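You operate a simulated robot arm through the tools that you are given. There is no shell and no other tool. Be economical: measure what you need, move in short steps, check, and stop when the job is done.

The job below is to be done with a simulated two-armed robot. You get a single attempt, and the scene is never put back.

JOB
Fetch the foam pad from the bench top before the keyboard and set it on the bench top beside the label printer. Stack the yellow block labelled "Yurabe" from the bench top before the label rolls on top of the yellow block marked "Kavrota". Turn the shock absorber lever of the leading scooter to 3. Take the steel bracket on the top of the kit cart and put it away in the inside of dark blue bin three. Any order will do.

It is judged by the outcome, as a careful person would: the job done as asked, and still so three seconds after it is handed in. It fails if anything else is knocked over, pushed out of place, dropped, spilled or broken.

ROBOT AND FRAMES
Two 7-joint arms with four-finger grippers on one trunk, on a base that drives. Base frame: it is fixed to the floor where the robot stands at the start and does not move with it; the origin is under the middle of the robot, x ahead of it, y to its left, z up. Units: cm, rad, N and s.
The left shoulder is at the start at [4, 18.1, 115.4], the right one opposite. With the tool pointing down near the work surface each hand reaches from about 32 to 84 cm from the robot's upright axis, wherever it stands, measured 20 degrees to its own side. Places, roughly: bench top beside the label printer [70, 60, 100]; foam pad (12x8x2 cm) [50, -10, 100]; inside of dark blue bin three (16x23 cm) [-470, 390, 90]; shock absorber lever of the leading scooter [-110, -30, 80]; steel bracket (4x6x4 cm) [-260, 390, 90]; yellow block [50, -100, 100]. Payload 3.67 kg a hand.
The tool frame of a hand sits at the grasp point between the pads (the TCP): z along the fingers, y along the line on which they close. The tips reach 2.8 cm beyond it. Largest opening 11.2 cm; the body of the gripper starts 7.3 cm behind the TCP.
Orientation is that of the tool frame in the base frame, as a unit quaternion [w, x, y, z]. With the fingers straight down and closing along the base's y, the tool's x points along the base's -x, its y along +y and its z along -z.

CONTROLS
- The arms move only by the tool apply_moves. It takes "left_motion", "right_motion" or both (then of equal length, played together; a hand with none holds still); each is a list of rows, each an object of numbers (a shift or turn left out is 0, a gripper value left out holds the last): "tx", "ty", "tz": the shift along the tool's x, y, z in units of 20 mm (1.0 is 20 mm); "wx", "wy", "wz": the turn, a rotation vector about the tool's x, y, z in units of 4 degrees (1.0 is 4 degrees); "hand": the opening, from 0 (shut) to 1 (fully open). In form: [{"tx": .., "ty": .., "tz": .., "wx": .., "wy": .., "wz": .., "hand": ..}, ...]. A call has 1 to 12 rows; each row shifts and turns the commanded pose from where the row before left it, along the tool's axes as they then stand. A call with a number of a shift or a turn outside -1 to 1 is refused whole. Rows are played at 5 a second. More than 5 cm and 0.15 rad between two rows, or a gripper value outside its range, and nothing of the call is played. Where a pose cannot be reached the arm comes as near as it can. A force on the tool above 40 N (or 10 N above the force at the start of the call, whichever is more), or a blocked arm, ends the call early, and 0.2 s more pass. Each finger halts on what it meets, pressing with about 20 N; the grip force reading is that of the motor and also rises with nothing between the fingers. The clock runs only during rows and for 0.2 s after the last one: add rows that do not move to give the fingers time. It gives the time, the measured TCP pose, the force on the tool (base axes), the opening and the grip force at its end, in the units of the frame above (readings bear some noise), with the torque about the TCP (base axes, N m) and any sound that the robot's microphone picked up, and new pictures: "show" is both (left out), scene, wrist or none (wrist: the cameras of the hands that moved).
- Cameras (640 x 400 px; columns grow to the right, rows downward): "scene" is now at [4.53, -7.31, 136.43]; the picture's right is [-0.95, -0.30, 0.00], its down [-0.23, 0.73, -0.64] and it looks along [0.19, -0.61, -0.77] (base axes); focal length 214 px, centre (320, 200). "left" rides on the left gripper at [6, 1.8, -10.4] in its tool frame; the picture's right is [-0.29, 0.96, 0.00], its down [-0.80, -0.24, -0.55] and it looks along [-0.53, -0.16, 0.83] (tool axes); focal length 234 px, centre (320, 200). "right" rides on the right gripper at [6, -1.8, -10.4] in its tool frame; the picture's right is [0.29, 0.96, 0.00], its down [-0.80, 0.24, -0.55] and it looks along [-0.53, 0.16, 0.83] (tool axes); focal length 234 px, centre (320, 200). There is no depth. A picture from a camera that has moved, and an enlarged one, comes with that camera's place and axes in the base frame and with its lens.
- lift_body(by): slides the trunk up (or, below 0, down) by that many cm; the arms and the scene camera ride with it, the base frame stays. It gives what a move gives, with no picture.
- base_move(legs): drives the robot by 1 to 6 legs, each [ahead, left, turn to the left] in cm, cm and rad, along the robot's own axes; the way and the turn of a leg run together, so that a leg with both is an arc; at most 150 cm and 3.142 rad a leg. The arms and the cameras ride along, it lands a little off, and it stops where it bumps. It gives what a move gives, and a new picture of the scene camera.
- pan_tilt(pan, tilt): turns the head with the scene camera to pan (to the left, within 1.501 rad either way) and tilt (down, from -0.506 to 1.204), counted from straight ahead of the robot. It gives what a move gives, and a new picture of the scene camera.
- enlarge(camera, box): a new picture of the part [left, top, right, bottom] of that camera's present view, enlarged. No time passes.
- hand_in(): hands the job in; it is judged then, once.

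Work in short steps. Places have to be worked out from the pictures, the camera data and where the tool is seen: move nearer, look again, correct. Check each grasp and each placing, and mend what went wrong. You have 165 turns and 260 pictures in all, those below and enlarged ones among them. Open the grippers and draw the arms clear of the work before you hand the job in, unless the task says otherwise; then end with one line.

The tools are called as a command line: name --argument value ..., lists and objects as JSON in quotes. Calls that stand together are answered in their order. apply_moves: Moves the arms, as the interface text tells. Its arguments: {"type":"object","properties":{"left_motion":{"type":"array"},"right_motion":{"type":"array"},"show":{"type":"string","enum":["both","scene","wrist","none"]}},"required":[]} The other tools are called the same way: lift_body (by) slides the trunk up or down; base_move (legs) drives the base; pan_tilt (pan, tilt) turns the head that bears the scene camera; enlarge (camera, box) takes an enlarged picture of a part of a camera's view; hand_in () hands the job in.

At the start:

```text
time_s: 0.0
left_position: [50.19, -7.85, 114.36]
left_ee_rot: [0.0, -0.001, 1.0, 0.0]
left_ft_force: [0.1, -0.4, -0.4]
left_moment: [0.0, -0.01, 0.0]
left_opening: 11.2
left_grasp_force: 0.0
right_position: [40.15, -57.53, 118.73]
right_ee_rot: [0.0, -0.001, 1.0, -0.001]
right_ft_force: [-0.6, 0.3, -0.1]
right_moment: [-0.01, 0.03, 0.0]
right_opening: 11.21
right_grasp_force: 0.0
trunk travel left (down, up): [-27.5, 23.9]
robot x, y, heading: [0.09, -0.1, -0.001]
head pan, tilt: [-1.264, 0.871]
```

scene: 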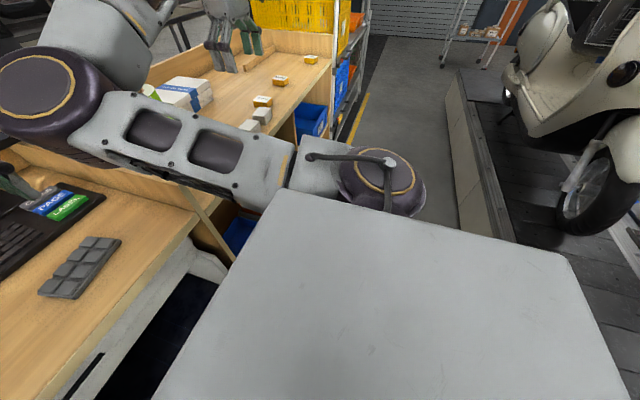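
right: 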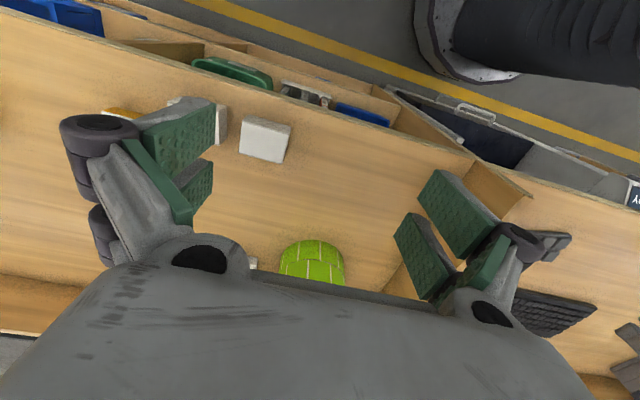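
left: 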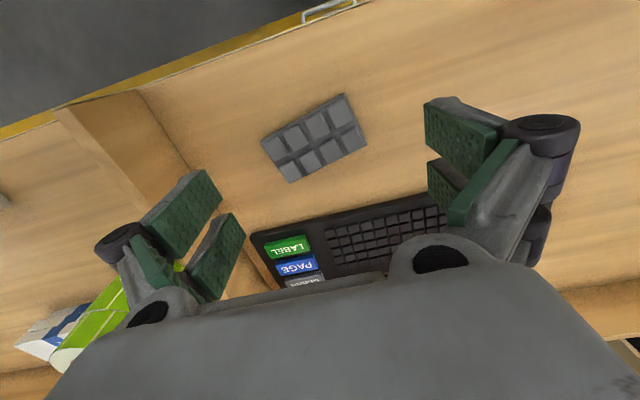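

I start by looking over the bench ahead to find the foam pad, the keyboard and the label printer.

pan_tilt --pan 0.3 --tilt 0.6

pan_tilt --pan 1.2 --tilt 0.5

pan_tilt --pan -0.6 --tilt 0.6

```text
time_s: 1.6
left_position: [50.1, -7.62, 114.36]
left_ee_rot: [0.0, -0.001, 1.0, 0.0]
left_ft_force: [0.5, 0.0, -0.4]
left_moment: [-0.02, -0.01, -0.01]
left_opening: 11.2
left_grasp_force: 0.1
right_position: [40.15, -57.48, 118.82]
right_ee_rot: [0.0, 0.0, 1.0, 0.0]
right_ft_force: [-0.6, -0.9, 0.1]
right_moment: [0.0, 0.01, 0.0]
right_opening: 11.21
right_grasp_force: 0.0
trunk travel left (down, up): [-27.5, 23.9]
robot x, y, heading: [-0.06, 0.12, 0.003]
head pan, tilt: [0.3, 0.6]
camera scene: at [10.64, 2.63, 138.69], right [0.3, -0.96, 0.0], down [-0.54, -0.17, -0.82], along [0.79, 0.24, -0.57], focal length 214 px, centre (320, 200)
```

scene: 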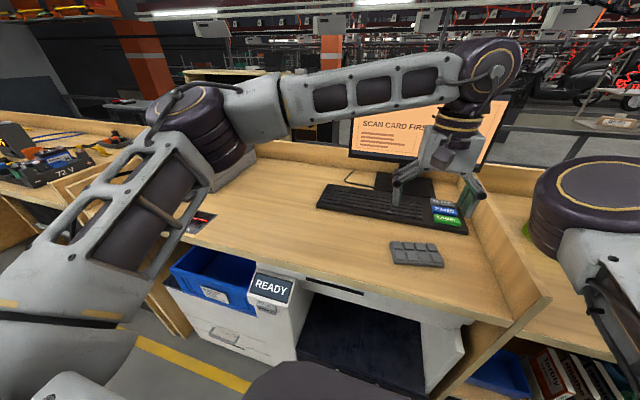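

```text
time_s: 2.8
left_position: [50.15, -7.77, 114.26]
left_ee_rot: [0.0, -0.001, 1.0, 0.0]
left_ft_force: [-0.1, 0.0, 0.2]
left_moment: [0.01, 0.01, 0.01]
left_opening: 11.18
left_grasp_force: 0.0
right_position: [40.29, -57.52, 118.79]
right_ee_rot: [0.001, -0.001, 1.0, 0.0]
right_ft_force: [-0.6, 0.2, 0.2]
right_moment: [-0.03, 0.04, -0.01]
right_opening: 11.19
right_grasp_force: 0.1
trunk travel left (down, up): [-27.5, 23.9]
robot x, y, heading: [0.4, -0.24, 0.005]
head pan, tilt: [1.201, 0.499]
camera scene: at [5.49, 8.51, 139.6], right [0.93, -0.36, 0.0], down [-0.17, -0.45, -0.88], along [0.32, 0.82, -0.48], focal length 214 px, centre (320, 200)
```

scene: 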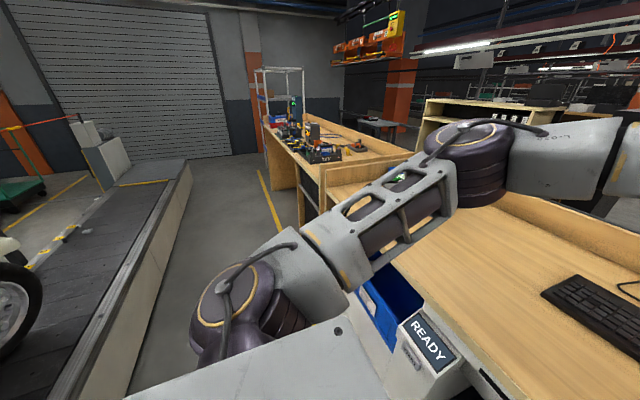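

```text
time_s: 4.6
left_position: [50.06, -7.75, 114.43]
left_ee_rot: [0.0, -0.001, 1.0, -0.001]
left_ft_force: [0.3, -0.5, 0.5]
left_moment: [-0.01, -0.02, -0.03]
left_opening: 11.2
left_grasp_force: 0.0
right_position: [40.23, -57.52, 118.93]
right_ee_rot: [0.0, 0.0, 1.0, 0.0]
right_ft_force: [-0.4, -0.6, -0.1]
right_moment: [0.0, 0.01, -0.01]
right_opening: 11.21
right_grasp_force: 0.1
trunk travel left (down, up): [-27.5, 23.9]
robot x, y, heading: [0.15, 0.07, -0.001]
head pan, tilt: [-0.6, 0.6]
camera scene: at [9.49, -4.96, 138.69], right [-0.56, -0.83, 0.0], down [-0.47, 0.32, -0.82], along [0.68, -0.47, -0.57], focal length 214 px, centre (320, 200)
```

scene: 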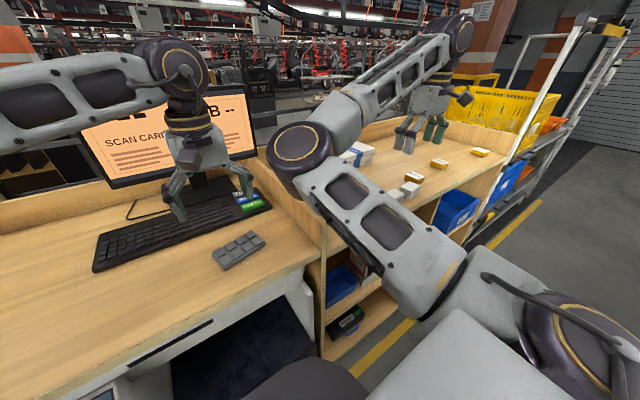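

The pad shows as the ribbed grey slab near (53.5, -9.6), its top at z about 96, with its long side about 11° off y. I turn the left hand about 78° so that it closes across the short side.

apply_moves --left_motion '[{"wz": 1}, {"wz": 1}, {"wz": 1}, {"wz": 1}, {"wz": 1}, {"wz": 1}, {"wz": 1}, {"wz": 1}, {"wz": 1}, {"wz": 1}, {"wz": 1}, {"wz": 1}]' --show "none"

apply_moves --left_motion '[{"wz": 1}, {"wz": 1}, {"wz": 1}, {"wz": 1}, {"wz": 1}, {"wz": 1}, {"wz": 1}, {"wz": 0.6}, {}]' --show "wrist"

```text
time_s: 7.2
left_position: [50.2, -7.87, 114.4]
left_ee_rot: [0.0, 0.406, 0.914, 0.001]
left_ft_force: [-0.6, 0.3, -0.1]
left_moment: [0.01, 0.03, 0.0]
left_opening: 11.2
left_grasp_force: 0.0
right_position: [40.19, -57.55, 118.84]
right_ee_rot: [0.0, 0.001, 1.0, 0.0]
right_ft_force: [-0.7, -0.1, -0.3]
right_moment: [-0.03, 0.01, -0.02]
right_opening: 11.2
right_grasp_force: 0.0
trunk travel left (down, up): [-27.5, 23.9]
robot x, y, heading: [0.01, 0.22, 0.003]
head pan, tilt: [-0.6, 0.6]
```

```text
time_s: 9.2
left_position: [48.26, -6.32, 114.34]
left_ee_rot: [0.002, 0.594, 0.805, 0.0]
left_ft_force: [-0.6, 0.7, -0.2]
left_moment: [0.01, 0.01, 0.01]
left_opening: 11.17
left_grasp_force: 0.1
left hand out of reach, approached as far as the arm can: row 6, 7, 8
right_position: [40.14, -57.55, 118.89]
right_ee_rot: [0.0, 0.0, 1.0, 0.0]
right_ft_force: [0.9, 0.1, 0.2]
right_moment: [0.01, -0.03, 0.01]
right_opening: 11.19
right_grasp_force: 0.1
trunk travel left (down, up): [-27.5, 23.9]
robot x, y, heading: [-0.13, -0.2, -0.001]
head pan, tilt: [-0.6, 0.6]
camera left: at [48.14, 0.11, 124.59], right [1.0, 0.01, 0.0], down [0.0, -0.83, 0.56], along [0.01, -0.56, -0.83], focal length 234 px, centre (320, 200)
```

left: 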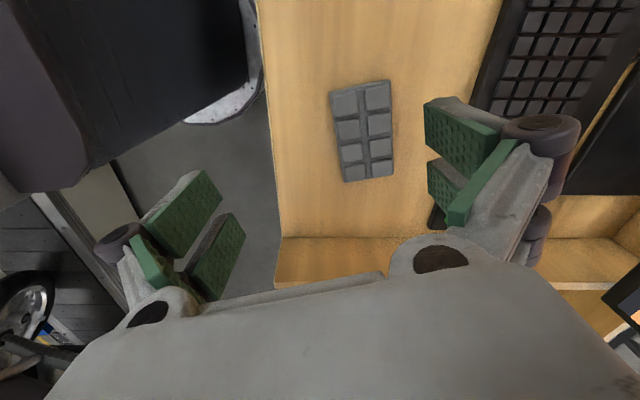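

The wrist stopped about 6° short of the wanted turn. The pad's centre works out near (54, -9.7), so I shift over it and see whether the turn comes easier there.

apply_moves --left_motion '[{"ty": 0.8, "tx": -0.85}, {"ty": 0.8, "tx": -0.85}, {"ty": 0.7, "tx": -0.8}, {}]' --show "wrist"

```text
time_s: 10.2
left_position: [48.3, -6.21, 114.36]
left_ee_rot: [0.002, 0.593, 0.805, 0.001]
left_ft_force: [0.2, 0.4, -0.4]
left_moment: [-0.02, -0.02, 0.01]
left_opening: 11.18
left_grasp_force: 0.0
left hand out of reach, approached as far as the arm can: row 1, 2, 3
right_position: [40.23, -57.49, 118.85]
right_ee_rot: [0.0, -0.001, 1.0, 0.0]
right_ft_force: [0.3, 0.9, 0.2]
right_moment: [0.01, 0.03, -0.01]
right_opening: 11.21
right_grasp_force: 0.0
trunk travel left (down, up): [-27.5, 23.9]
robot x, y, heading: [0.12, 0.18, -0.003]
head pan, tilt: [-0.6, 0.6]
camera left: at [48.11, 0.09, 124.6], right [1.0, 0.01, 0.0], down [0.0, -0.83, 0.56], along [0.01, -0.56, -0.83], focal length 234 px, centre (320, 200)
```

left: 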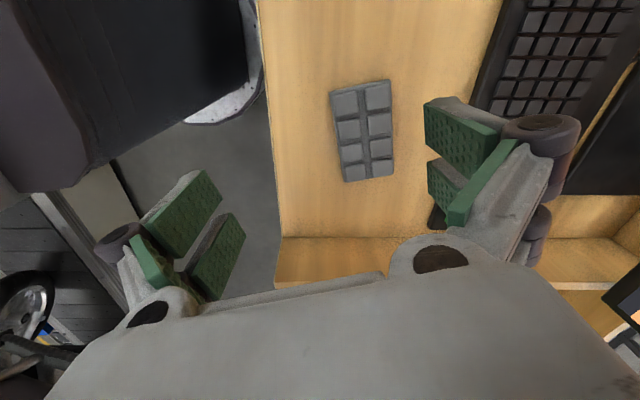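

The arm is stuck at its limit reaching across, so I bring the left hand to its own side and then drive the base to the right, so the pad lies in front of the left shoulder.

apply_moves --left_motion '[{"tx": 1}, {"tx": 1}, {"tx": 1}, {"tx": 1}, {"tx": 1}, {"tx": 1}, {"tx": 1}, {"tx": 1}, {"tx": 1}, {"tx": 1}, {}]' --show "scene"

base_move --legs '[[0, -22, 0]]'

```text
time_s: 12.6
left_position: [41.13, 12.12, 114.29]
left_ee_rot: [0.002, 0.593, 0.805, 0.0]
left_ft_force: [-0.2, 0.2, -0.5]
left_moment: [0.0, 0.02, -0.01]
left_opening: 11.19
left_grasp_force: 0.0
left hand out of reach, approached as far as the arm can: row 9, 10
right_position: [40.16, -57.47, 118.87]
right_ee_rot: [0.0, 0.0, 1.0, 0.0]
right_ft_force: [-0.4, 0.0, 0.2]
right_moment: [0.01, 0.0, 0.02]
right_opening: 11.21
right_grasp_force: 0.0
trunk travel left (down, up): [-27.5, 23.9]
robot x, y, heading: [0.21, 0.23, 0.002]
head pan, tilt: [-0.6, 0.6]
camera scene: at [9.52, -5.01, 138.69], right [-0.56, -0.83, 0.0], down [-0.47, 0.32, -0.82], along [0.68, -0.47, -0.57], focal length 214 px, centre (320, 200)
```

scene: 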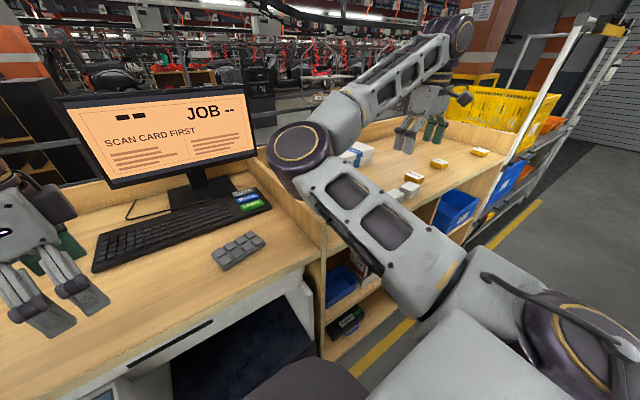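

```text
time_s: 14.4
left_position: [41.17, -10.85, 114.2]
left_ee_rot: [0.001, 0.595, 0.804, 0.0]
left_ft_force: [0.2, -0.3, -0.2]
left_moment: [0.0, 0.01, -0.01]
left_opening: 11.22
left_grasp_force: 0.2
right_position: [39.9, -80.41, 118.86]
right_ee_rot: [-0.001, 0.001, 1.0, 0.0]
right_ft_force: [0.3, -0.2, 0.4]
right_moment: [-0.01, 0.0, -0.01]
right_opening: 11.2
right_grasp_force: 0.1
trunk travel left (down, up): [-27.5, 23.9]
robot x, y, heading: [0.08, -22.91, -0.007]
head pan, tilt: [-0.6, 0.6]
camera scene: at [9.41, -27.75, 138.69], right [-0.57, -0.82, 0.0], down [-0.47, 0.32, -0.82], along [0.68, -0.47, -0.57], focal length 214 px, centre (320, 200)
```

scene: 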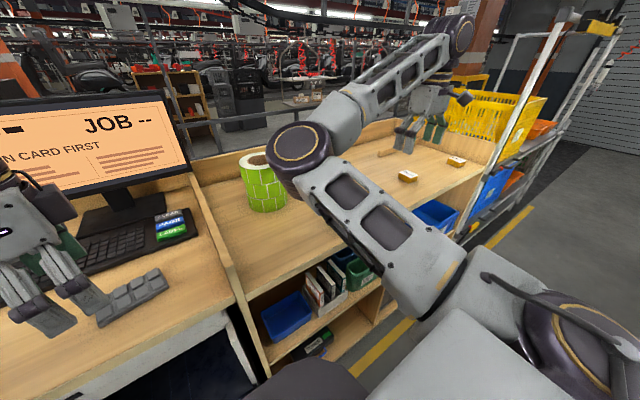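

The hand is now at (41.2, -10.9) with room to its side. I move forward over the pad and finish the turn.

apply_moves --left_motion '[{"ty": 1, "tx": -0.2}, {"ty": 1, "tx": -0.2}, {"ty": 1, "tx": -0.2}, {"ty": 1, "tx": -0.2}, {"ty": 1, "tx": -0.2}, {"ty": 1, "tx": -0.2}, {"ty": 0.3, "tx": -0.1}, {"wz": 0.7}, {"wz": 0.7}, {}]' --show "wrist"

```text
time_s: 16.6
left_position: [41.39, -17.11, 113.14]
left_ee_rot: [0.002, 0.632, 0.775, 0.0]
left_ft_force: [0.5, 0.5, -0.4]
left_moment: [0.02, 0.02, 0.0]
left_opening: 11.23
left_grasp_force: 0.0
left hand out of reach, approached as far as the arm can: row 1, 2, 3, 4, 5, 6, 7, 8, 9
right_position: [39.87, -80.4, 118.97]
right_ee_rot: [0.0, 0.001, 1.0, 0.0]
right_ft_force: [-0.2, -0.9, 0.5]
right_moment: [0.0, 0.0, 0.0]
right_opening: 11.22
right_grasp_force: 0.0
trunk travel left (down, up): [-27.5, 23.9]
robot x, y, heading: [-0.25, -22.69, -0.002]
head pan, tilt: [-0.6, 0.6]
camera left: at [41.83, -10.73, 123.45], right [1.0, -0.09, 0.0], down [-0.08, -0.83, 0.56], along [-0.05, -0.55, -0.83], focal length 234 px, centre (320, 200)
```

left: 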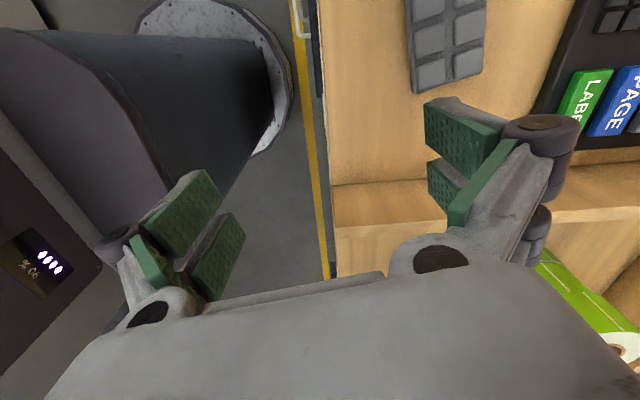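

The wrist is at its limit in this sense of turning, so I turn it half a turn the other way, which gives the same finger line.

apply_moves --left_motion '[{"wz": -1}, {"wz": -1}, {"wz": -1}, {"wz": -1}, {"wz": -1}, {"wz": -1}, {"wz": -1}, {"wz": -1}, {"wz": -1}, {"wz": -1}, {"wz": -1}, {"wz": -1}]' --show "none"

apply_moves --left_motion '[{"wz": -1}, {"wz": -1}, {"wz": -1}, {"wz": -1}, {"wz": -1}, {"wz": -1}, {"wz": -1}, {"wz": -1}, {"wz": -1}, {"wz": -1}, {"wz": -1}, {"wz": -1}]' --show "none"

apply_moves --left_motion '[{"wz": -1}, {"wz": -1}, {"wz": -1}, {"wz": -1}, {"wz": -1}, {"wz": -1}, {"wz": -1}, {"wz": -1}, {"wz": -1}, {"wz": -1}, {"wz": -1}, {"wz": -1}]' --show "wrist"

```text
time_s: 19.2
left_position: [41.39, -17.08, 113.12]
left_ee_rot: [0.003, 0.264, 0.964, -0.001]
left_ft_force: [-0.4, 0.0, -0.3]
left_moment: [0.0, 0.02, -0.01]
left_opening: 11.2
left_grasp_force: 0.0
right_position: [39.87, -80.27, 118.88]
right_ee_rot: [0.0, 0.002, 1.0, 0.0]
right_ft_force: [0.2, 0.7, 0.5]
right_moment: [0.02, -0.03, 0.0]
right_opening: 11.21
right_grasp_force: 0.0
trunk travel left (down, up): [-27.5, 23.9]
robot x, y, heading: [-0.15, -22.69, -0.01]
head pan, tilt: [-0.6, 0.6]
```

```text
time_s: 21.8
left_position: [41.37, -16.89, 113.3]
left_ee_rot: [0.002, -0.152, 0.988, -0.001]
left_ft_force: [-0.8, -0.1, 0.7]
left_moment: [0.05, 0.01, -0.03]
left_opening: 11.22
left_grasp_force: 0.1
right_position: [39.87, -80.49, 118.81]
right_ee_rot: [0.001, 0.002, 1.0, 0.0]
right_ft_force: [-0.3, 0.8, 0.3]
right_moment: [0.03, 0.04, -0.02]
right_opening: 11.18
right_grasp_force: 0.2
trunk travel left (down, up): [-27.5, 23.9]
robot x, y, heading: [-0.06, -22.78, -0.003]
head pan, tilt: [-0.6, 0.6]
```

```text
time_s: 24.4
left_position: [41.49, -17.07, 113.23]
left_ee_rot: [0.001, -0.542, 0.841, -0.002]
left_ft_force: [-0.4, -0.1, 0.4]
left_moment: [0.03, -0.03, 0.0]
left_opening: 11.2
left_grasp_force: 0.0
right_position: [39.83, -80.52, 118.74]
right_ee_rot: [0.0, 0.002, 1.0, 0.0]
right_ft_force: [0.8, -0.1, -0.1]
right_moment: [0.0, 0.06, -0.03]
right_opening: 11.23
right_grasp_force: 0.1
trunk travel left (down, up): [-27.5, 23.9]
robot x, y, heading: [0.34, -22.61, -0.003]
head pan, tilt: [-0.6, 0.6]
camera left: at [37.18, -21.71, 123.43], right [-0.75, 0.66, -0.01], down [0.55, 0.63, 0.56], along [0.37, 0.41, -0.83], focal length 234 px, centre (320, 200)
```

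left: 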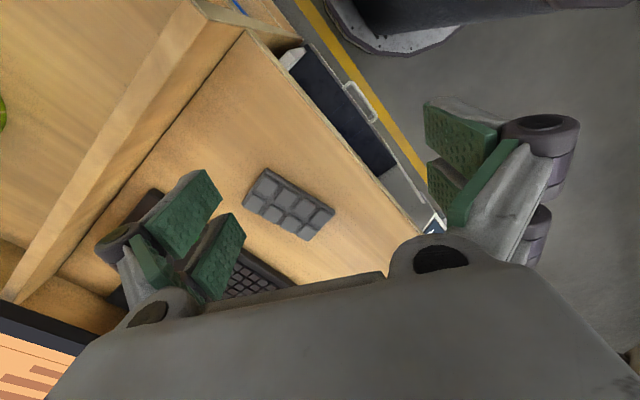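

The turn goes freely this way. I finish it to about 191.5° and move over the pad.

apply_moves --left_motion '[{"wz": -1}, {"wz": -1}, {"wz": -1}, {"wz": -1}, {"wz": -1}, {"wz": -1}, {"wz": -1}, {"wz": -1}, {"wz": -1}]' --show "none"

apply_moves --left_motion '[{"ty": -0.95, "tx": -0.33}, {"ty": -1, "tx": -0.33}, {"ty": -1, "tx": -0.33}, {"ty": -1, "tx": -0.33}, {"ty": -1, "tx": -0.33}, {"ty": -1, "tx": -0.33}, {"ty": -0.9, "tx": -0.33}, {}]' --show "wrist"

```text
time_s: 26.4
left_position: [41.43, -17.11, 113.33]
left_ee_rot: [-0.001, 0.774, -0.633, 0.002]
left_ft_force: [0.9, 0.5, 0.6]
left_moment: [0.01, 0.03, 0.0]
left_opening: 11.17
left_grasp_force: 0.0
right_position: [39.89, -80.38, 118.84]
right_ee_rot: [0.001, 0.002, 1.0, 0.0]
right_ft_force: [-0.3, -1.5, 0.0]
right_moment: [0.0, -0.04, 0.01]
right_opening: 11.2
right_grasp_force: 0.1
trunk travel left (down, up): [-27.5, 23.9]
robot x, y, heading: [-0.32, -22.7, -0.002]
head pan, tilt: [-0.6, 0.6]
```

```text
time_s: 28.2
left_position: [54.14, -9.88, 113.24]
left_ee_rot: [-0.001, 0.774, -0.634, 0.002]
left_ft_force: [0.1, 1.0, 0.3]
left_moment: [0.03, 0.0, -0.01]
left_opening: 11.21
left_grasp_force: 0.0
right_position: [39.85, -80.32, 118.88]
right_ee_rot: [0.001, 0.001, 1.0, 0.0]
right_ft_force: [-0.3, -0.2, 0.6]
right_moment: [-0.01, -0.01, 0.0]
right_opening: 11.21
right_grasp_force: 0.2
trunk travel left (down, up): [-27.5, 23.9]
robot x, y, heading: [-0.0, -22.74, -0.004]
head pan, tilt: [-0.6, 0.6]
camera left: at [53.53, -16.11, 123.51], right [-1.0, 0.09, -0.01], down [0.08, 0.83, 0.55], along [0.06, 0.55, -0.83], focal length 234 px, centre (320, 200)
```

left: 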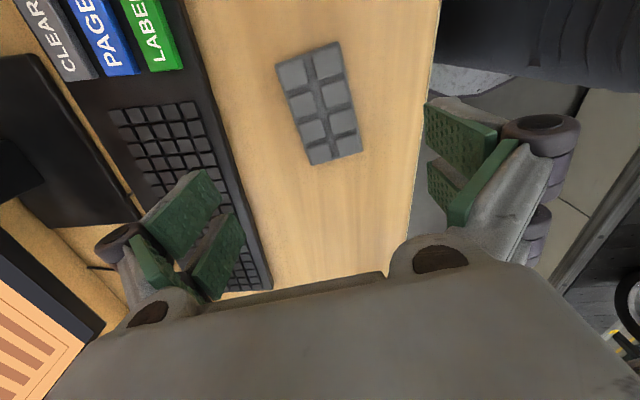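

The hand is centred over the pad. I descend most of the way and check.

apply_moves --left_motion '[{"tz": 1}, {"tz": 1}, {"tz": 1}, {"tz": 1}, {"tz": 1}, {"tz": 1}, {"tz": 0.5}, {}]' --show "wrist"

```text
time_s: 30.0
left_position: [53.97, -9.96, 100.26]
left_ee_rot: [0.0, 0.774, -0.633, 0.002]
left_ft_force: [1.0, -1.0, 0.3]
left_moment: [-0.01, 0.02, 0.0]
left_opening: 11.21
left_grasp_force: 0.1
right_position: [39.88, -80.36, 118.84]
right_ee_rot: [0.001, 0.002, 1.0, 0.0]
right_ft_force: [-0.8, 0.1, -0.1]
right_moment: [-0.02, -0.03, 0.03]
right_opening: 11.2
right_grasp_force: 0.0
trunk travel left (down, up): [-27.5, 23.9]
robot x, y, heading: [-0.27, -22.68, -0.003]
head pan, tilt: [-0.6, 0.6]
camera left: at [53.24, -16.01, 110.5], right [-1.0, 0.09, 0.0], down [0.08, 0.83, 0.55], along [0.06, 0.55, -0.83], focal length 234 px, centre (320, 200)
```

left: 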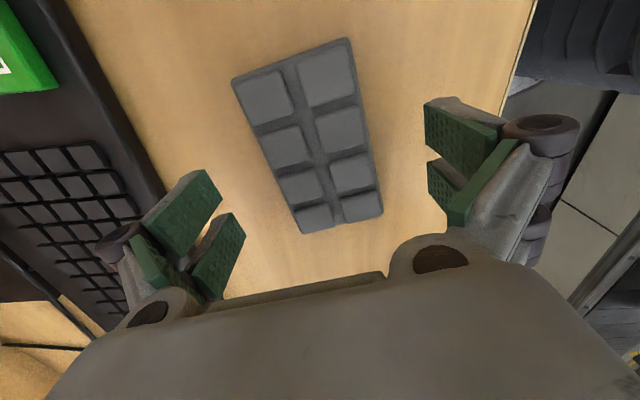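

The fingers straddle the pad. Its top is around 96, so I go down slowly until it is well between the tips, with the force limit as a guard.

apply_moves --left_motion '[{"tz": 0.5}, {"tz": 0.5}, {"tz": 0.3}, {"tz": 0.2}, {"tz": 0.2}, {}]' --show "wrist"

```text
time_s: 31.4
left_position: [53.98, -9.78, 96.91]
left_ee_rot: [0.0, 0.774, -0.634, 0.002]
left_ft_force: [0.4, -0.1, 0.7]
left_moment: [-0.01, -0.02, 0.0]
left_opening: 11.22
left_grasp_force: 0.1
right_position: [39.92, -80.38, 118.95]
right_ee_rot: [0.0, 0.003, 1.0, 0.001]
right_ft_force: [-0.6, 0.5, 0.2]
right_moment: [-0.02, 0.01, -0.01]
right_opening: 11.22
right_grasp_force: 0.1
trunk travel left (down, up): [-27.5, 23.9]
robot x, y, heading: [-0.06, -22.68, -0.004]
head pan, tilt: [-0.6, 0.6]
camera left: at [53.23, -15.95, 107.17], right [-1.0, 0.09, 0.0], down [0.08, 0.83, 0.55], along [0.06, 0.55, -0.83], focal length 234 px, centre (320, 200)
```

left: 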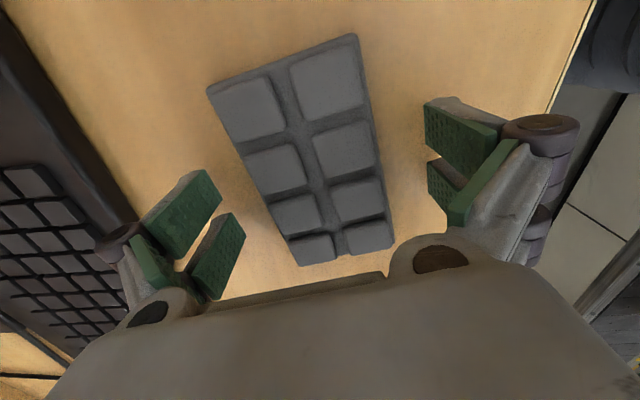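

There is no contact yet with the tips at z 94.1. I go on down in small steps.

apply_moves --left_motion '[{"tz": 0.2}, {"tz": 0.2}, {"tz": 0.15}, {"tz": 0.15}, {}]' --show "wrist"

```text
time_s: 32.6
left_position: [53.77, -9.84, 95.79]
left_ee_rot: [-0.001, 0.773, -0.634, 0.004]
left_ft_force: [-6.7, 1.8, 34.1]
left_moment: [0.09, 1.62, -0.21]
left_opening: 11.25
left_grasp_force: 0.2
right_position: [39.48, -80.4, 119.04]
right_ee_rot: [0.002, 0.002, 1.0, 0.0]
right_ft_force: [0.3, 0.2, -0.3]
right_moment: [0.0, -0.01, 0.01]
right_opening: 11.22
right_grasp_force: 0.1
trunk travel left (down, up): [-27.5, 23.9]
robot x, y, heading: [-0.07, -22.6, -0.003]
head pan, tilt: [-0.6, 0.6]
camera left: at [53.0, -16.02, 106.12], right [-1.0, 0.09, -0.01], down [0.07, 0.83, 0.55], along [0.06, 0.55, -0.83], focal length 234 px, centre (320, 200)
```

left: 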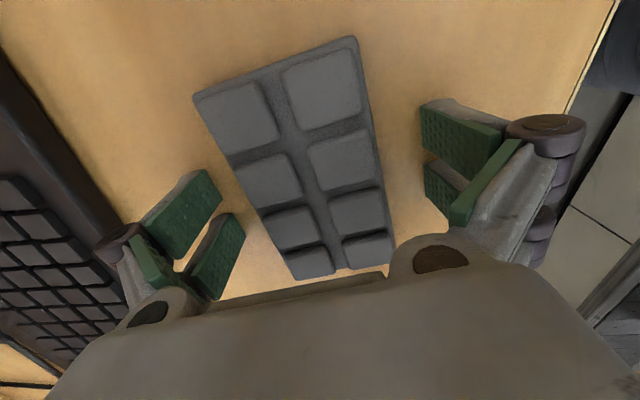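

The tips touched the bench, so the bench top is at z about 93. I rise 0.5 cm and close on the pad.

apply_moves --left_motion '[{"tz": -0.25}, {"hand": 0.5}, {"hand": 0.5}, {"hand": 0.3}, {"hand": 0.3}, {}]' --show "wrist"

```text
time_s: 33.3
left_position: [53.11, -10.22, 97.11]
left_ee_rot: [0.0, 0.771, -0.637, 0.005]
left_ft_force: [-25.6, -0.2, 49.8]
left_moment: [0.49, 2.99, 0.19]
left_opening: 8.3
left_grasp_force: 25.1
right_position: [39.08, -80.43, 119.1]
right_ee_rot: [0.003, 0.001, 1.0, 0.0]
right_ft_force: [-0.1, -0.4, 0.8]
right_moment: [-0.02, -0.03, 0.02]
right_opening: 11.21
right_grasp_force: 0.0
trunk travel left (down, up): [-27.5, 23.9]
robot x, y, heading: [0.04, -22.51, -0.007]
head pan, tilt: [-0.6, 0.6]
stopped in row 3 (left hand): the force on the tool passed its limit at 50 N (the readings are from after the stop); the commanded pose is now the measured one
camera left: at [52.32, -16.23, 107.35], right [-0.99, 0.1, -0.01], down [0.08, 0.83, 0.55], along [0.06, 0.55, -0.84], focal length 234 px, centre (320, 200)
```

left: 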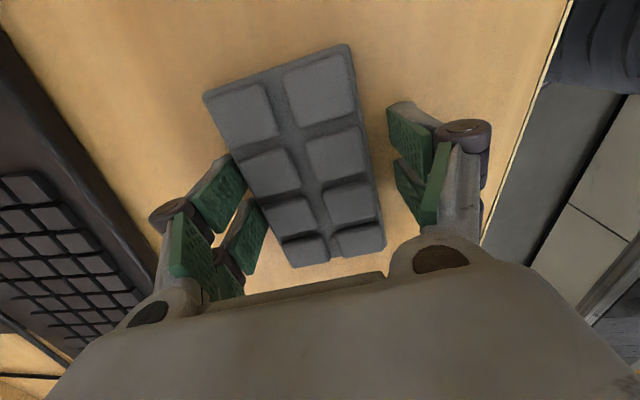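

Closing drove the tips into the bench, since they reach lower as they close, and the pad lies nearer the far finger. I rise, shift a little forward and read the force.

apply_moves --left_motion '[{"tz": -0.5, "hand": 0.85}, {"tz": -0.3}, {"ty": -0.4}, {}]' --show "wrist"

```text
time_s: 34.3
left_position: [54.56, -9.84, 97.95]
left_ee_rot: [0.0, 0.773, -0.634, 0.002]
left_ft_force: [-1.0, -0.2, -0.4]
left_moment: [-0.06, 0.02, 0.01]
left_opening: 9.53
left_grasp_force: 0.1
right_position: [39.8, -80.43, 118.83]
right_ee_rot: [-0.001, 0.001, 1.0, -0.001]
right_ft_force: [0.3, -0.5, -0.2]
right_moment: [0.0, -0.04, -0.04]
right_opening: 11.21
right_grasp_force: 0.0
trunk travel left (down, up): [-27.5, 23.9]
robot x, y, heading: [0.09, -22.8, -0.003]
head pan, tilt: [-0.6, 0.6]
camera left: at [53.97, -16.04, 108.18], right [-1.0, 0.1, 0.0], down [0.08, 0.83, 0.55], along [0.06, 0.55, -0.83], focal length 234 px, centre (320, 200)
```

left: 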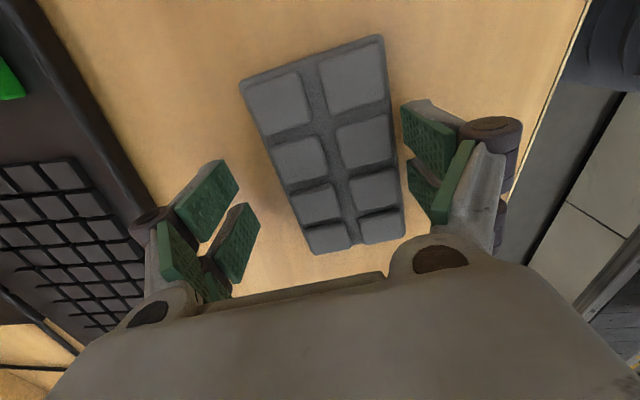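

The pad is now centred between the fingers and free of force. I close gently at this height.

apply_moves --left_motion '[{"hand": 0.65}, {"hand": 0.5}, {"hand": 0.4}, {}, {}]' --show "wrist"

```text
time_s: 35.5
left_position: [54.63, -9.95, 97.89]
left_ee_rot: [0.001, 0.773, -0.635, 0.002]
left_ft_force: [-0.2, 0.0, 0.9]
left_moment: [0.0, -0.02, 0.03]
left_opening: 6.9
left_grasp_force: 19.3
right_position: [39.74, -80.45, 118.79]
right_ee_rot: [0.0, 0.002, 1.0, 0.001]
right_ft_force: [-0.1, -0.2, -0.4]
right_moment: [-0.02, -0.03, 0.03]
right_opening: 11.22
right_grasp_force: 0.0
trunk travel left (down, up): [-27.5, 23.9]
robot x, y, heading: [-0.18, -22.88, -0.003]
head pan, tilt: [-0.6, 0.6]
camera left: at [54.01, -16.05, 108.16], right [-1.0, 0.1, 0.0], down [0.08, 0.83, 0.55], along [0.05, 0.55, -0.83], focal length 234 px, centre (320, 200)
```

left: 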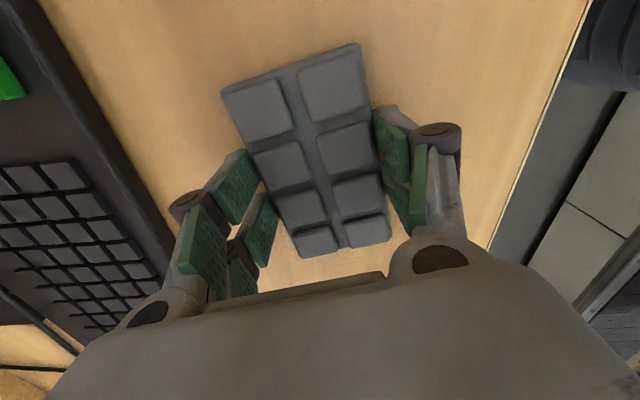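

The fingers stopped at 6.9 cm with the pad between them. I lift 10 cm and check.

apply_moves --left_motion '[{"tz": -0.5}, {"tz": -1}, {"tz": -1}, {"tz": -1}, {"tz": -1}, {"tz": -1}, {"tz": -1}, {"tz": -1}]' --show "wrist"

pan_tilt --pan 0.9 --tilt 0.5

```text
time_s: 37.3
left_position: [54.37, -9.74, 112.77]
left_ee_rot: [0.0, 0.773, -0.635, 0.002]
left_ft_force: [-0.2, 0.7, -0.6]
left_moment: [0.0, -0.01, 0.02]
left_opening: 6.89
left_grasp_force: 19.5
right_position: [39.9, -80.43, 118.91]
right_ee_rot: [0.0, 0.002, 1.0, 0.0]
right_ft_force: [-0.1, 0.9, -0.3]
right_moment: [0.01, -0.02, 0.02]
right_opening: 11.19
right_grasp_force: 0.0
trunk travel left (down, up): [-27.5, 23.9]
robot x, y, heading: [-0.32, -22.76, -0.005]
head pan, tilt: [-0.6, 0.6]
camera left: at [53.78, -15.88, 123.06], right [-1.0, 0.1, 0.0], down [0.08, 0.83, 0.55], along [0.05, 0.55, -0.83], focal length 234 px, centre (320, 200)
```

left: 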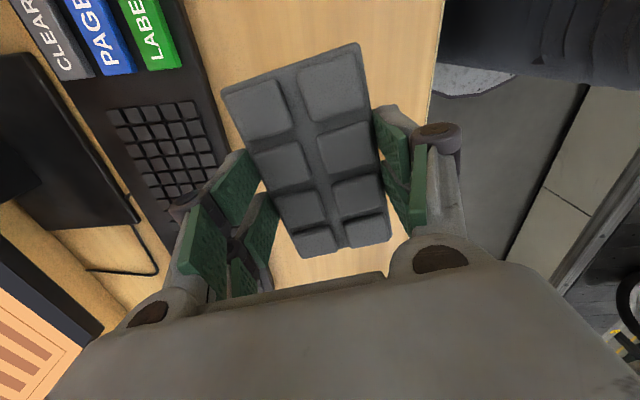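

```text
time_s: 38.9
left_position: [54.52, -9.68, 112.68]
left_ee_rot: [0.001, 0.773, -0.635, 0.001]
left_ft_force: [-0.6, -0.8, 0.7]
left_moment: [-0.01, -0.01, 0.02]
left_opening: 6.89
left_grasp_force: 19.5
right_position: [39.87, -80.38, 118.8]
right_ee_rot: [0.0, 0.002, 1.0, 0.0]
right_ft_force: [0.3, -0.5, 0.5]
right_moment: [-0.01, -0.01, 0.01]
right_opening: 11.19
right_grasp_force: 0.1
trunk travel left (down, up): [-27.5, 23.9]
robot x, y, heading: [-0.35, -22.51, -0.009]
head pan, tilt: [0.901, 0.499]
camera scene: at [7.82, -15.6, 139.6], right [0.78, -0.62, 0.0], down [-0.3, -0.37, -0.88], along [0.55, 0.69, -0.48], focal length 214 px, centre (320, 200)
```

scene: 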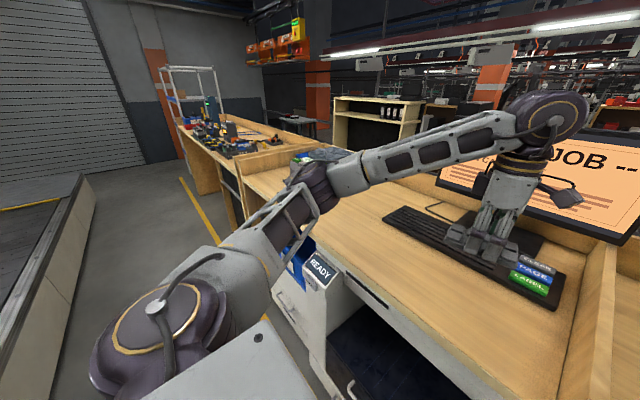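

The pad is held. The printer seems to be at the left end of the bench, hidden by the arm, so I drive left along the bench and look again.

base_move --legs '[[0, 55, 0]]'

pan_tilt --pan 0.45 --tilt 0.6

```text
time_s: 42.1
left_position: [55.25, 42.91, 112.77]
left_ee_rot: [0.001, 0.768, -0.641, 0.001]
left_ft_force: [-0.2, 0.3, -0.1]
left_moment: [-0.04, 0.0, 0.0]
left_opening: 6.9
left_grasp_force: 19.7
right_position: [39.72, -27.62, 118.91]
right_ee_rot: [0.0, 0.009, 1.0, -0.001]
right_ft_force: [-0.5, 0.6, 0.8]
right_moment: [0.0, 0.0, -0.03]
right_opening: 11.19
right_grasp_force: 0.0
trunk travel left (down, up): [-27.5, 23.9]
robot x, y, heading: [0.13, 30.89, -0.017]
head pan, tilt: [0.901, 0.499]
camera scene: at [8.53, 37.69, 139.6], right [0.77, -0.64, 0.0], down [-0.3, -0.37, -0.88], along [0.56, 0.68, -0.48], focal length 214 px, centre (320, 200)
```

scene: 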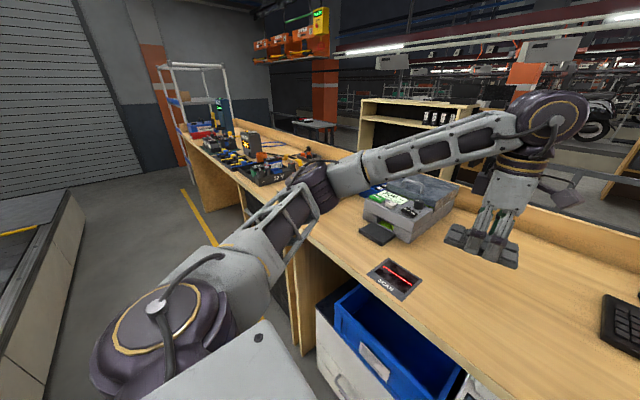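

```text
time_s: 43.0
left_position: [55.18, 42.85, 112.75]
left_ee_rot: [-0.001, 0.768, -0.641, 0.002]
left_ft_force: [0.2, 0.0, 0.3]
left_moment: [0.01, 0.0, 0.01]
left_opening: 6.91
left_grasp_force: 20.0
right_position: [39.57, -27.66, 118.89]
right_ee_rot: [-0.001, 0.01, 1.0, 0.0]
right_ft_force: [0.2, -0.1, 1.0]
right_moment: [-0.01, 0.01, 0.0]
right_opening: 11.21
right_grasp_force: 0.1
trunk travel left (down, up): [-27.5, 23.9]
robot x, y, heading: [0.43, 30.82, -0.017]
head pan, tilt: [0.45, 0.6]
camera scene: at [10.77, 34.33, 138.69], right [0.42, -0.91, 0.0], down [-0.51, -0.24, -0.83], along [0.75, 0.35, -0.56], focal length 214 px, centre (320, 200)
```

scene: 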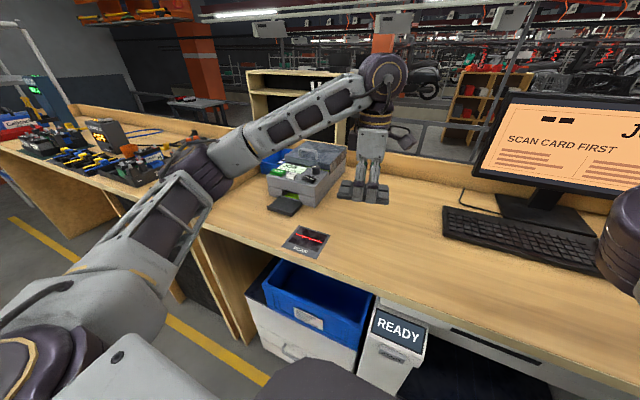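

I can see the label printer as a grey box, and the place to its right is free. I enlarge it to locate its edges.

enlarge --camera "scene" --box '[230, 120, 430, 270]'

```text
2.67 times, centred on (330, 195) of scene
camera zoom: at [10.77, 34.33, 138.69], right [0.42, -0.91, 0.0], down [-0.51, -0.24, -0.83], along [0.75, 0.35, -0.56], focal length 572 px, centre (293, 213)
```

zoom: 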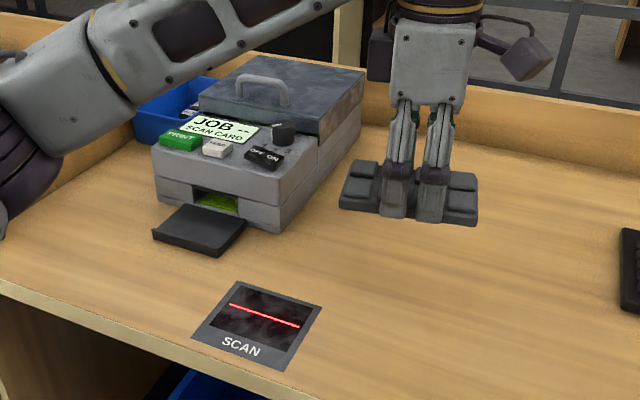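

The printer's right side runs along y ≈ 62 from x 67 back. I carry the pad above (70, 51).

apply_moves --left_motion '[{"ty": -1, "tx": -0.33}, {"ty": -1, "tx": -0.33}, {"ty": -1, "tx": -0.33}, {"ty": -1, "tx": -0.33}, {"ty": -1, "tx": -0.33}, {"ty": -1, "tx": -0.33}, {"ty": -1, "tx": -0.33}, {"ty": -1, "tx": -0.33}, {}]' --show "both"

```text
time_s: 45.0
left_position: [70.2, 50.95, 112.75]
left_ee_rot: [0.001, 0.768, -0.641, 0.001]
left_ft_force: [-1.2, 0.0, 0.7]
left_moment: [-0.01, -0.02, 0.01]
left_opening: 6.9
left_grasp_force: 20.2
right_position: [39.64, -27.66, 118.92]
right_ee_rot: [0.001, 0.011, 1.0, 0.0]
right_ft_force: [-0.2, -0.2, -0.8]
right_moment: [-0.01, -0.01, 0.0]
right_opening: 11.2
right_grasp_force: 0.1
trunk travel left (down, up): [-27.5, 23.9]
robot x, y, heading: [0.78, 30.64, -0.019]
head pan, tilt: [0.45, 0.6]
camera scene: at [10.75, 34.36, 138.69], right [0.42, -0.91, 0.0], down [-0.51, -0.24, -0.82], along [0.75, 0.35, -0.57], focal length 214 px, centre (320, 200)
camera left: at [69.43, 44.71, 123.04], right [-0.99, 0.11, 0.0], down [0.09, 0.83, 0.55], along [0.06, 0.55, -0.83], focal length 234 px, centre (320, 200)
```

scene: 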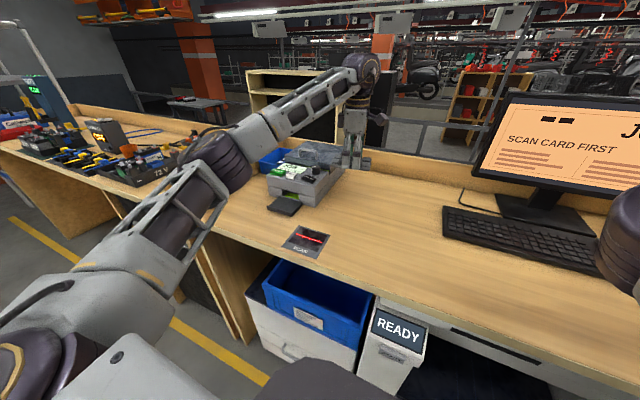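
left: 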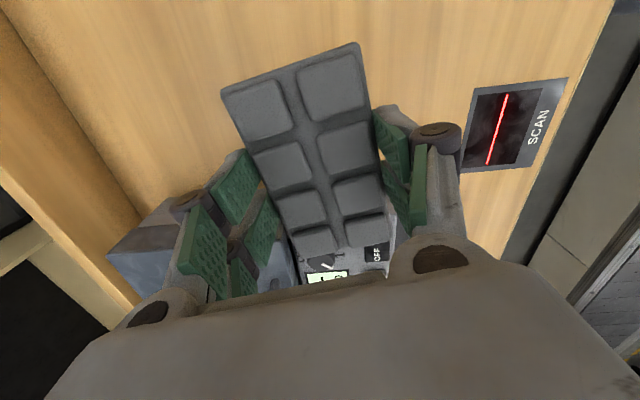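

The pad spans about y 44–56, clear of the printer's side at about 62. I lower it to just above the release height.

apply_moves --left_motion '[{"tz": 1}, {"tz": 1}, {"tz": 1}, {"tz": 1}, {"tz": 1}, {"tz": 1}, {"tz": 0.7}, {}]' --show "wrist"

```text
time_s: 46.8
left_position: [70.2, 50.68, 99.46]
left_ee_rot: [0.001, 0.769, -0.64, 0.002]
left_ft_force: [0.3, 0.2, 0.2]
left_moment: [-0.04, 0.0, 0.02]
left_opening: 6.9
left_grasp_force: 20.0
right_position: [39.7, -27.72, 118.74]
right_ee_rot: [0.0, 0.009, 1.0, 0.0]
right_ft_force: [0.1, 0.2, 0.7]
right_moment: [-0.03, -0.01, -0.02]
right_opening: 11.18
right_grasp_force: 0.0
trunk travel left (down, up): [-27.5, 23.9]
robot x, y, heading: [0.75, 30.8, -0.023]
head pan, tilt: [0.45, 0.6]
camera left: at [69.48, 44.62, 109.69], right [-0.99, 0.11, 0.0], down [0.09, 0.83, 0.55], along [0.06, 0.55, -0.83], focal length 234 px, centre (320, 200)
```

left: 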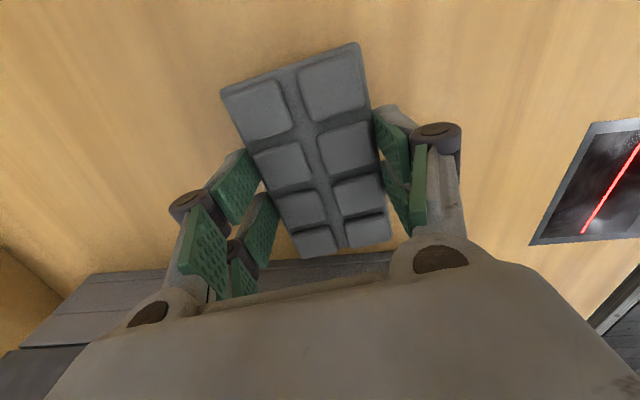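

It is nearly down and clear of the printer. I lower the last 1.5 cm gently and read the force.

apply_moves --left_motion '[{"tz": 0.3}, {"tz": 0.25}, {"tz": 0.15}, {}]' --show "none"

```text
time_s: 47.8
left_position: [69.96, 50.9, 98.03]
left_ee_rot: [0.001, 0.767, -0.641, 0.001]
left_ft_force: [0.0, 0.2, 0.3]
left_moment: [0.0, -0.01, 0.01]
left_opening: 6.88
left_grasp_force: 20.1
right_position: [39.65, -27.56, 118.86]
right_ee_rot: [0.001, 0.01, 1.0, 0.0]
right_ft_force: [-0.8, 0.3, 0.3]
right_moment: [-0.01, 0.01, -0.01]
right_opening: 11.2
right_grasp_force: 0.0
trunk travel left (down, up): [-27.5, 23.9]
robot x, y, heading: [0.19, 30.67, -0.015]
head pan, tilt: [0.45, 0.6]
```

The hand is at its grasp height of z 98. I open slowly and rise.

apply_moves --left_motion '[{"tz": 0.08}, {"hand": 0.7}, {"hand": 0.75}, {"hand": 0.9}, {}, {"tz": -0.5}, {"tz": -1}, {"tz": -1}, {"tz": -1}, {"tz": -1}, {"tz": -1}, {"tz": -1}]' --show "both"

```text
time_s: 50.4
left_position: [70.03, 50.69, 111.03]
left_ee_rot: [0.0, 0.768, -0.641, 0.002]
left_ft_force: [-0.2, -0.5, 0.0]
left_moment: [0.03, -0.01, -0.01]
left_opening: 10.06
left_grasp_force: 0.1
right_position: [39.63, -27.59, 118.84]
right_ee_rot: [0.0, 0.009, 1.0, -0.001]
right_ft_force: [-0.3, -0.7, -0.3]
right_moment: [0.01, -0.05, -0.02]
right_opening: 11.2
right_grasp_force: 0.1
trunk travel left (down, up): [-27.5, 23.9]
robot x, y, heading: [0.29, 30.71, -0.022]
head pan, tilt: [0.45, 0.6]
camera scene: at [10.74, 34.32, 138.69], right [0.42, -0.91, 0.0], down [-0.51, -0.24, -0.83], along [0.75, 0.35, -0.56], focal length 214 px, centre (320, 200)
camera left: at [69.3, 44.62, 121.26], right [-0.99, 0.11, 0.0], down [0.09, 0.83, 0.55], along [0.06, 0.55, -0.83], focal length 234 px, centre (320, 200)
```

scene: 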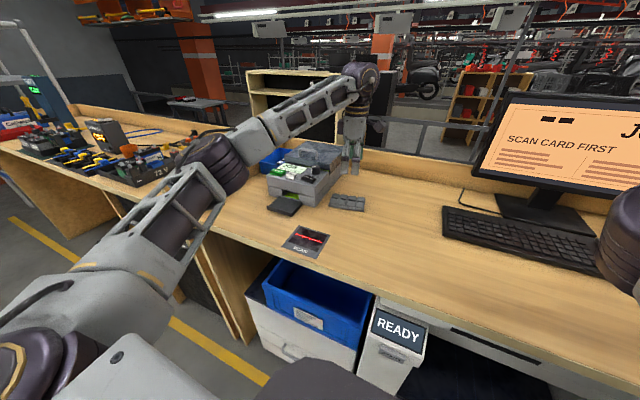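
left: 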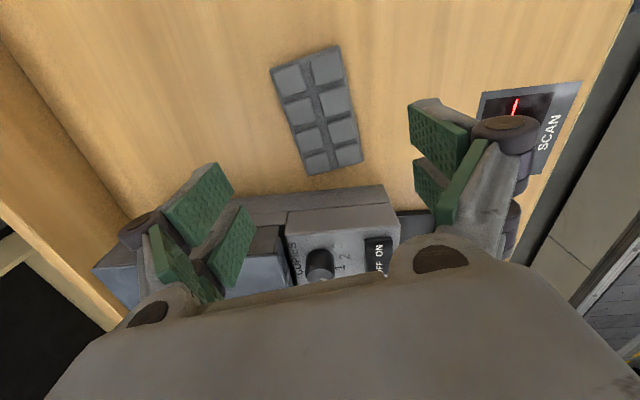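

The pad lies flat beside the label printer. I draw both arms in close before driving to the yellow blocks.

apply_moves --left_motion '[{"ty": 1}, {"ty": 1}, {"ty": 1}, {"ty": 1}, {"ty": 1}, {"ty": 1}, {"ty": 1}, {"ty": 1}, {"ty": 1}, {"ty": 1}, {"tz": -1}, {"tz": -1}]' --right_motion '[{"ty": 1}, {"ty": 1}, {"ty": 1}, {"ty": 1}, {"ty": 1}, {"ty": 1}, {"ty": 1}, {"ty": 1}, {"ty": 1}, {"ty": 1}, {"ty": 1}, {"tz": -1}]' --show "none"

base_move --legs '[[0, -105, 0]]'

pan_tilt --pan -0.5 --tilt 0.7

```text
time_s: 53.0
left_position: [50.42, 47.27, 115.12]
left_ee_rot: [0.001, 0.768, -0.64, 0.002]
left_ft_force: [-1.2, -0.9, 0.8]
left_moment: [0.04, -0.02, 0.03]
left_opening: 10.08
left_grasp_force: 0.3
right_position: [39.76, -20.21, 121.05]
right_ee_rot: [0.0, 0.01, 1.0, 0.0]
right_ft_force: [-0.5, -0.2, 0.5]
right_moment: [0.01, -0.03, -0.02]
right_opening: 11.18
right_grasp_force: 0.1
right hand out of reach, approached as far as the arm can: row 4, 5, 6, 7, 8, 9, 10, 11
trunk travel left (down, up): [-27.5, 23.9]
robot x, y, heading: [0.74, 30.96, -0.018]
head pan, tilt: [0.45, 0.6]
```

```text
time_s: 58.7
left_position: [48.23, -61.16, 114.95]
left_ee_rot: [0.001, 0.766, -0.643, 0.001]
left_ft_force: [0.5, 0.3, -0.7]
left_moment: [0.0, 0.03, 0.05]
left_opening: 10.08
left_grasp_force: 0.1
right_position: [37.13, -128.66, 120.83]
right_ee_rot: [0.001, 0.012, 1.0, 0.0]
right_ft_force: [0.3, -0.6, 0.4]
right_moment: [0.02, -0.02, -0.03]
right_opening: 11.21
right_grasp_force: 0.0
trunk travel left (down, up): [-27.5, 23.9]
robot x, y, heading: [-1.75, -77.51, -0.029]
head pan, tilt: [0.45, 0.6]
camera scene: at [8.41, -73.9, 138.69], right [0.41, -0.91, 0.0], down [-0.51, -0.23, -0.82], along [0.75, 0.34, -0.57], focal length 214 px, centre (320, 200)
```

scene: 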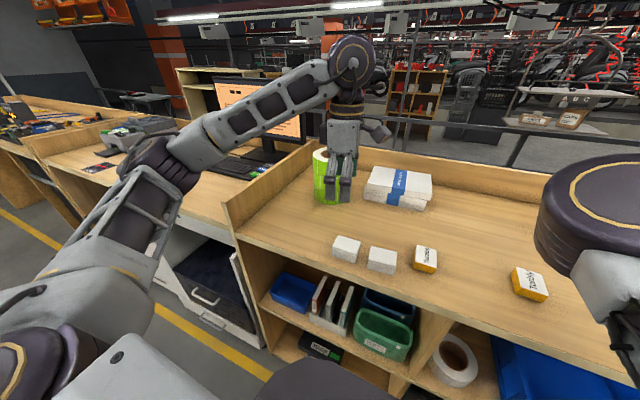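

```text
time_s: 59.9
left_position: [48.19, -61.18, 115.0]
left_ee_rot: [0.001, 0.766, -0.643, 0.001]
left_ft_force: [-0.3, 0.8, -0.3]
left_moment: [0.02, 0.01, 0.01]
left_opening: 10.08
left_grasp_force: 0.0
right_position: [37.12, -128.64, 120.85]
right_ee_rot: [0.0, 0.012, 1.0, 0.0]
right_ft_force: [0.3, 0.1, -0.1]
right_moment: [0.01, 0.03, -0.01]
right_opening: 11.22
right_grasp_force: 0.0
trunk travel left (down, up): [-27.5, 23.9]
robot x, y, heading: [-1.67, -77.17, -0.028]
head pan, tilt: [-0.499, 0.7]
camera scene: at [7.71, -81.78, 137.83], right [-0.5, -0.87, 0.0], down [-0.56, 0.32, -0.76], along [0.66, -0.38, -0.64], focal length 214 px, centre (320, 200)
```

scene: 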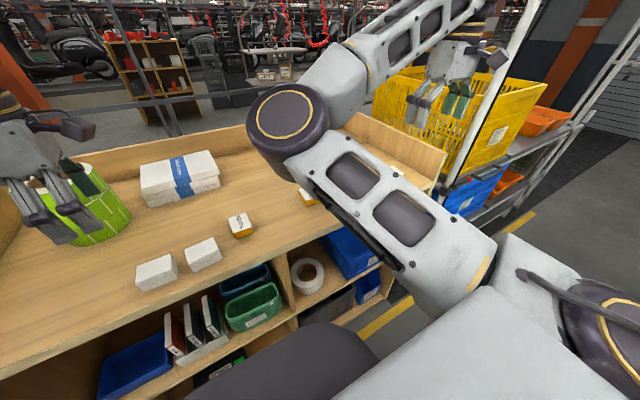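

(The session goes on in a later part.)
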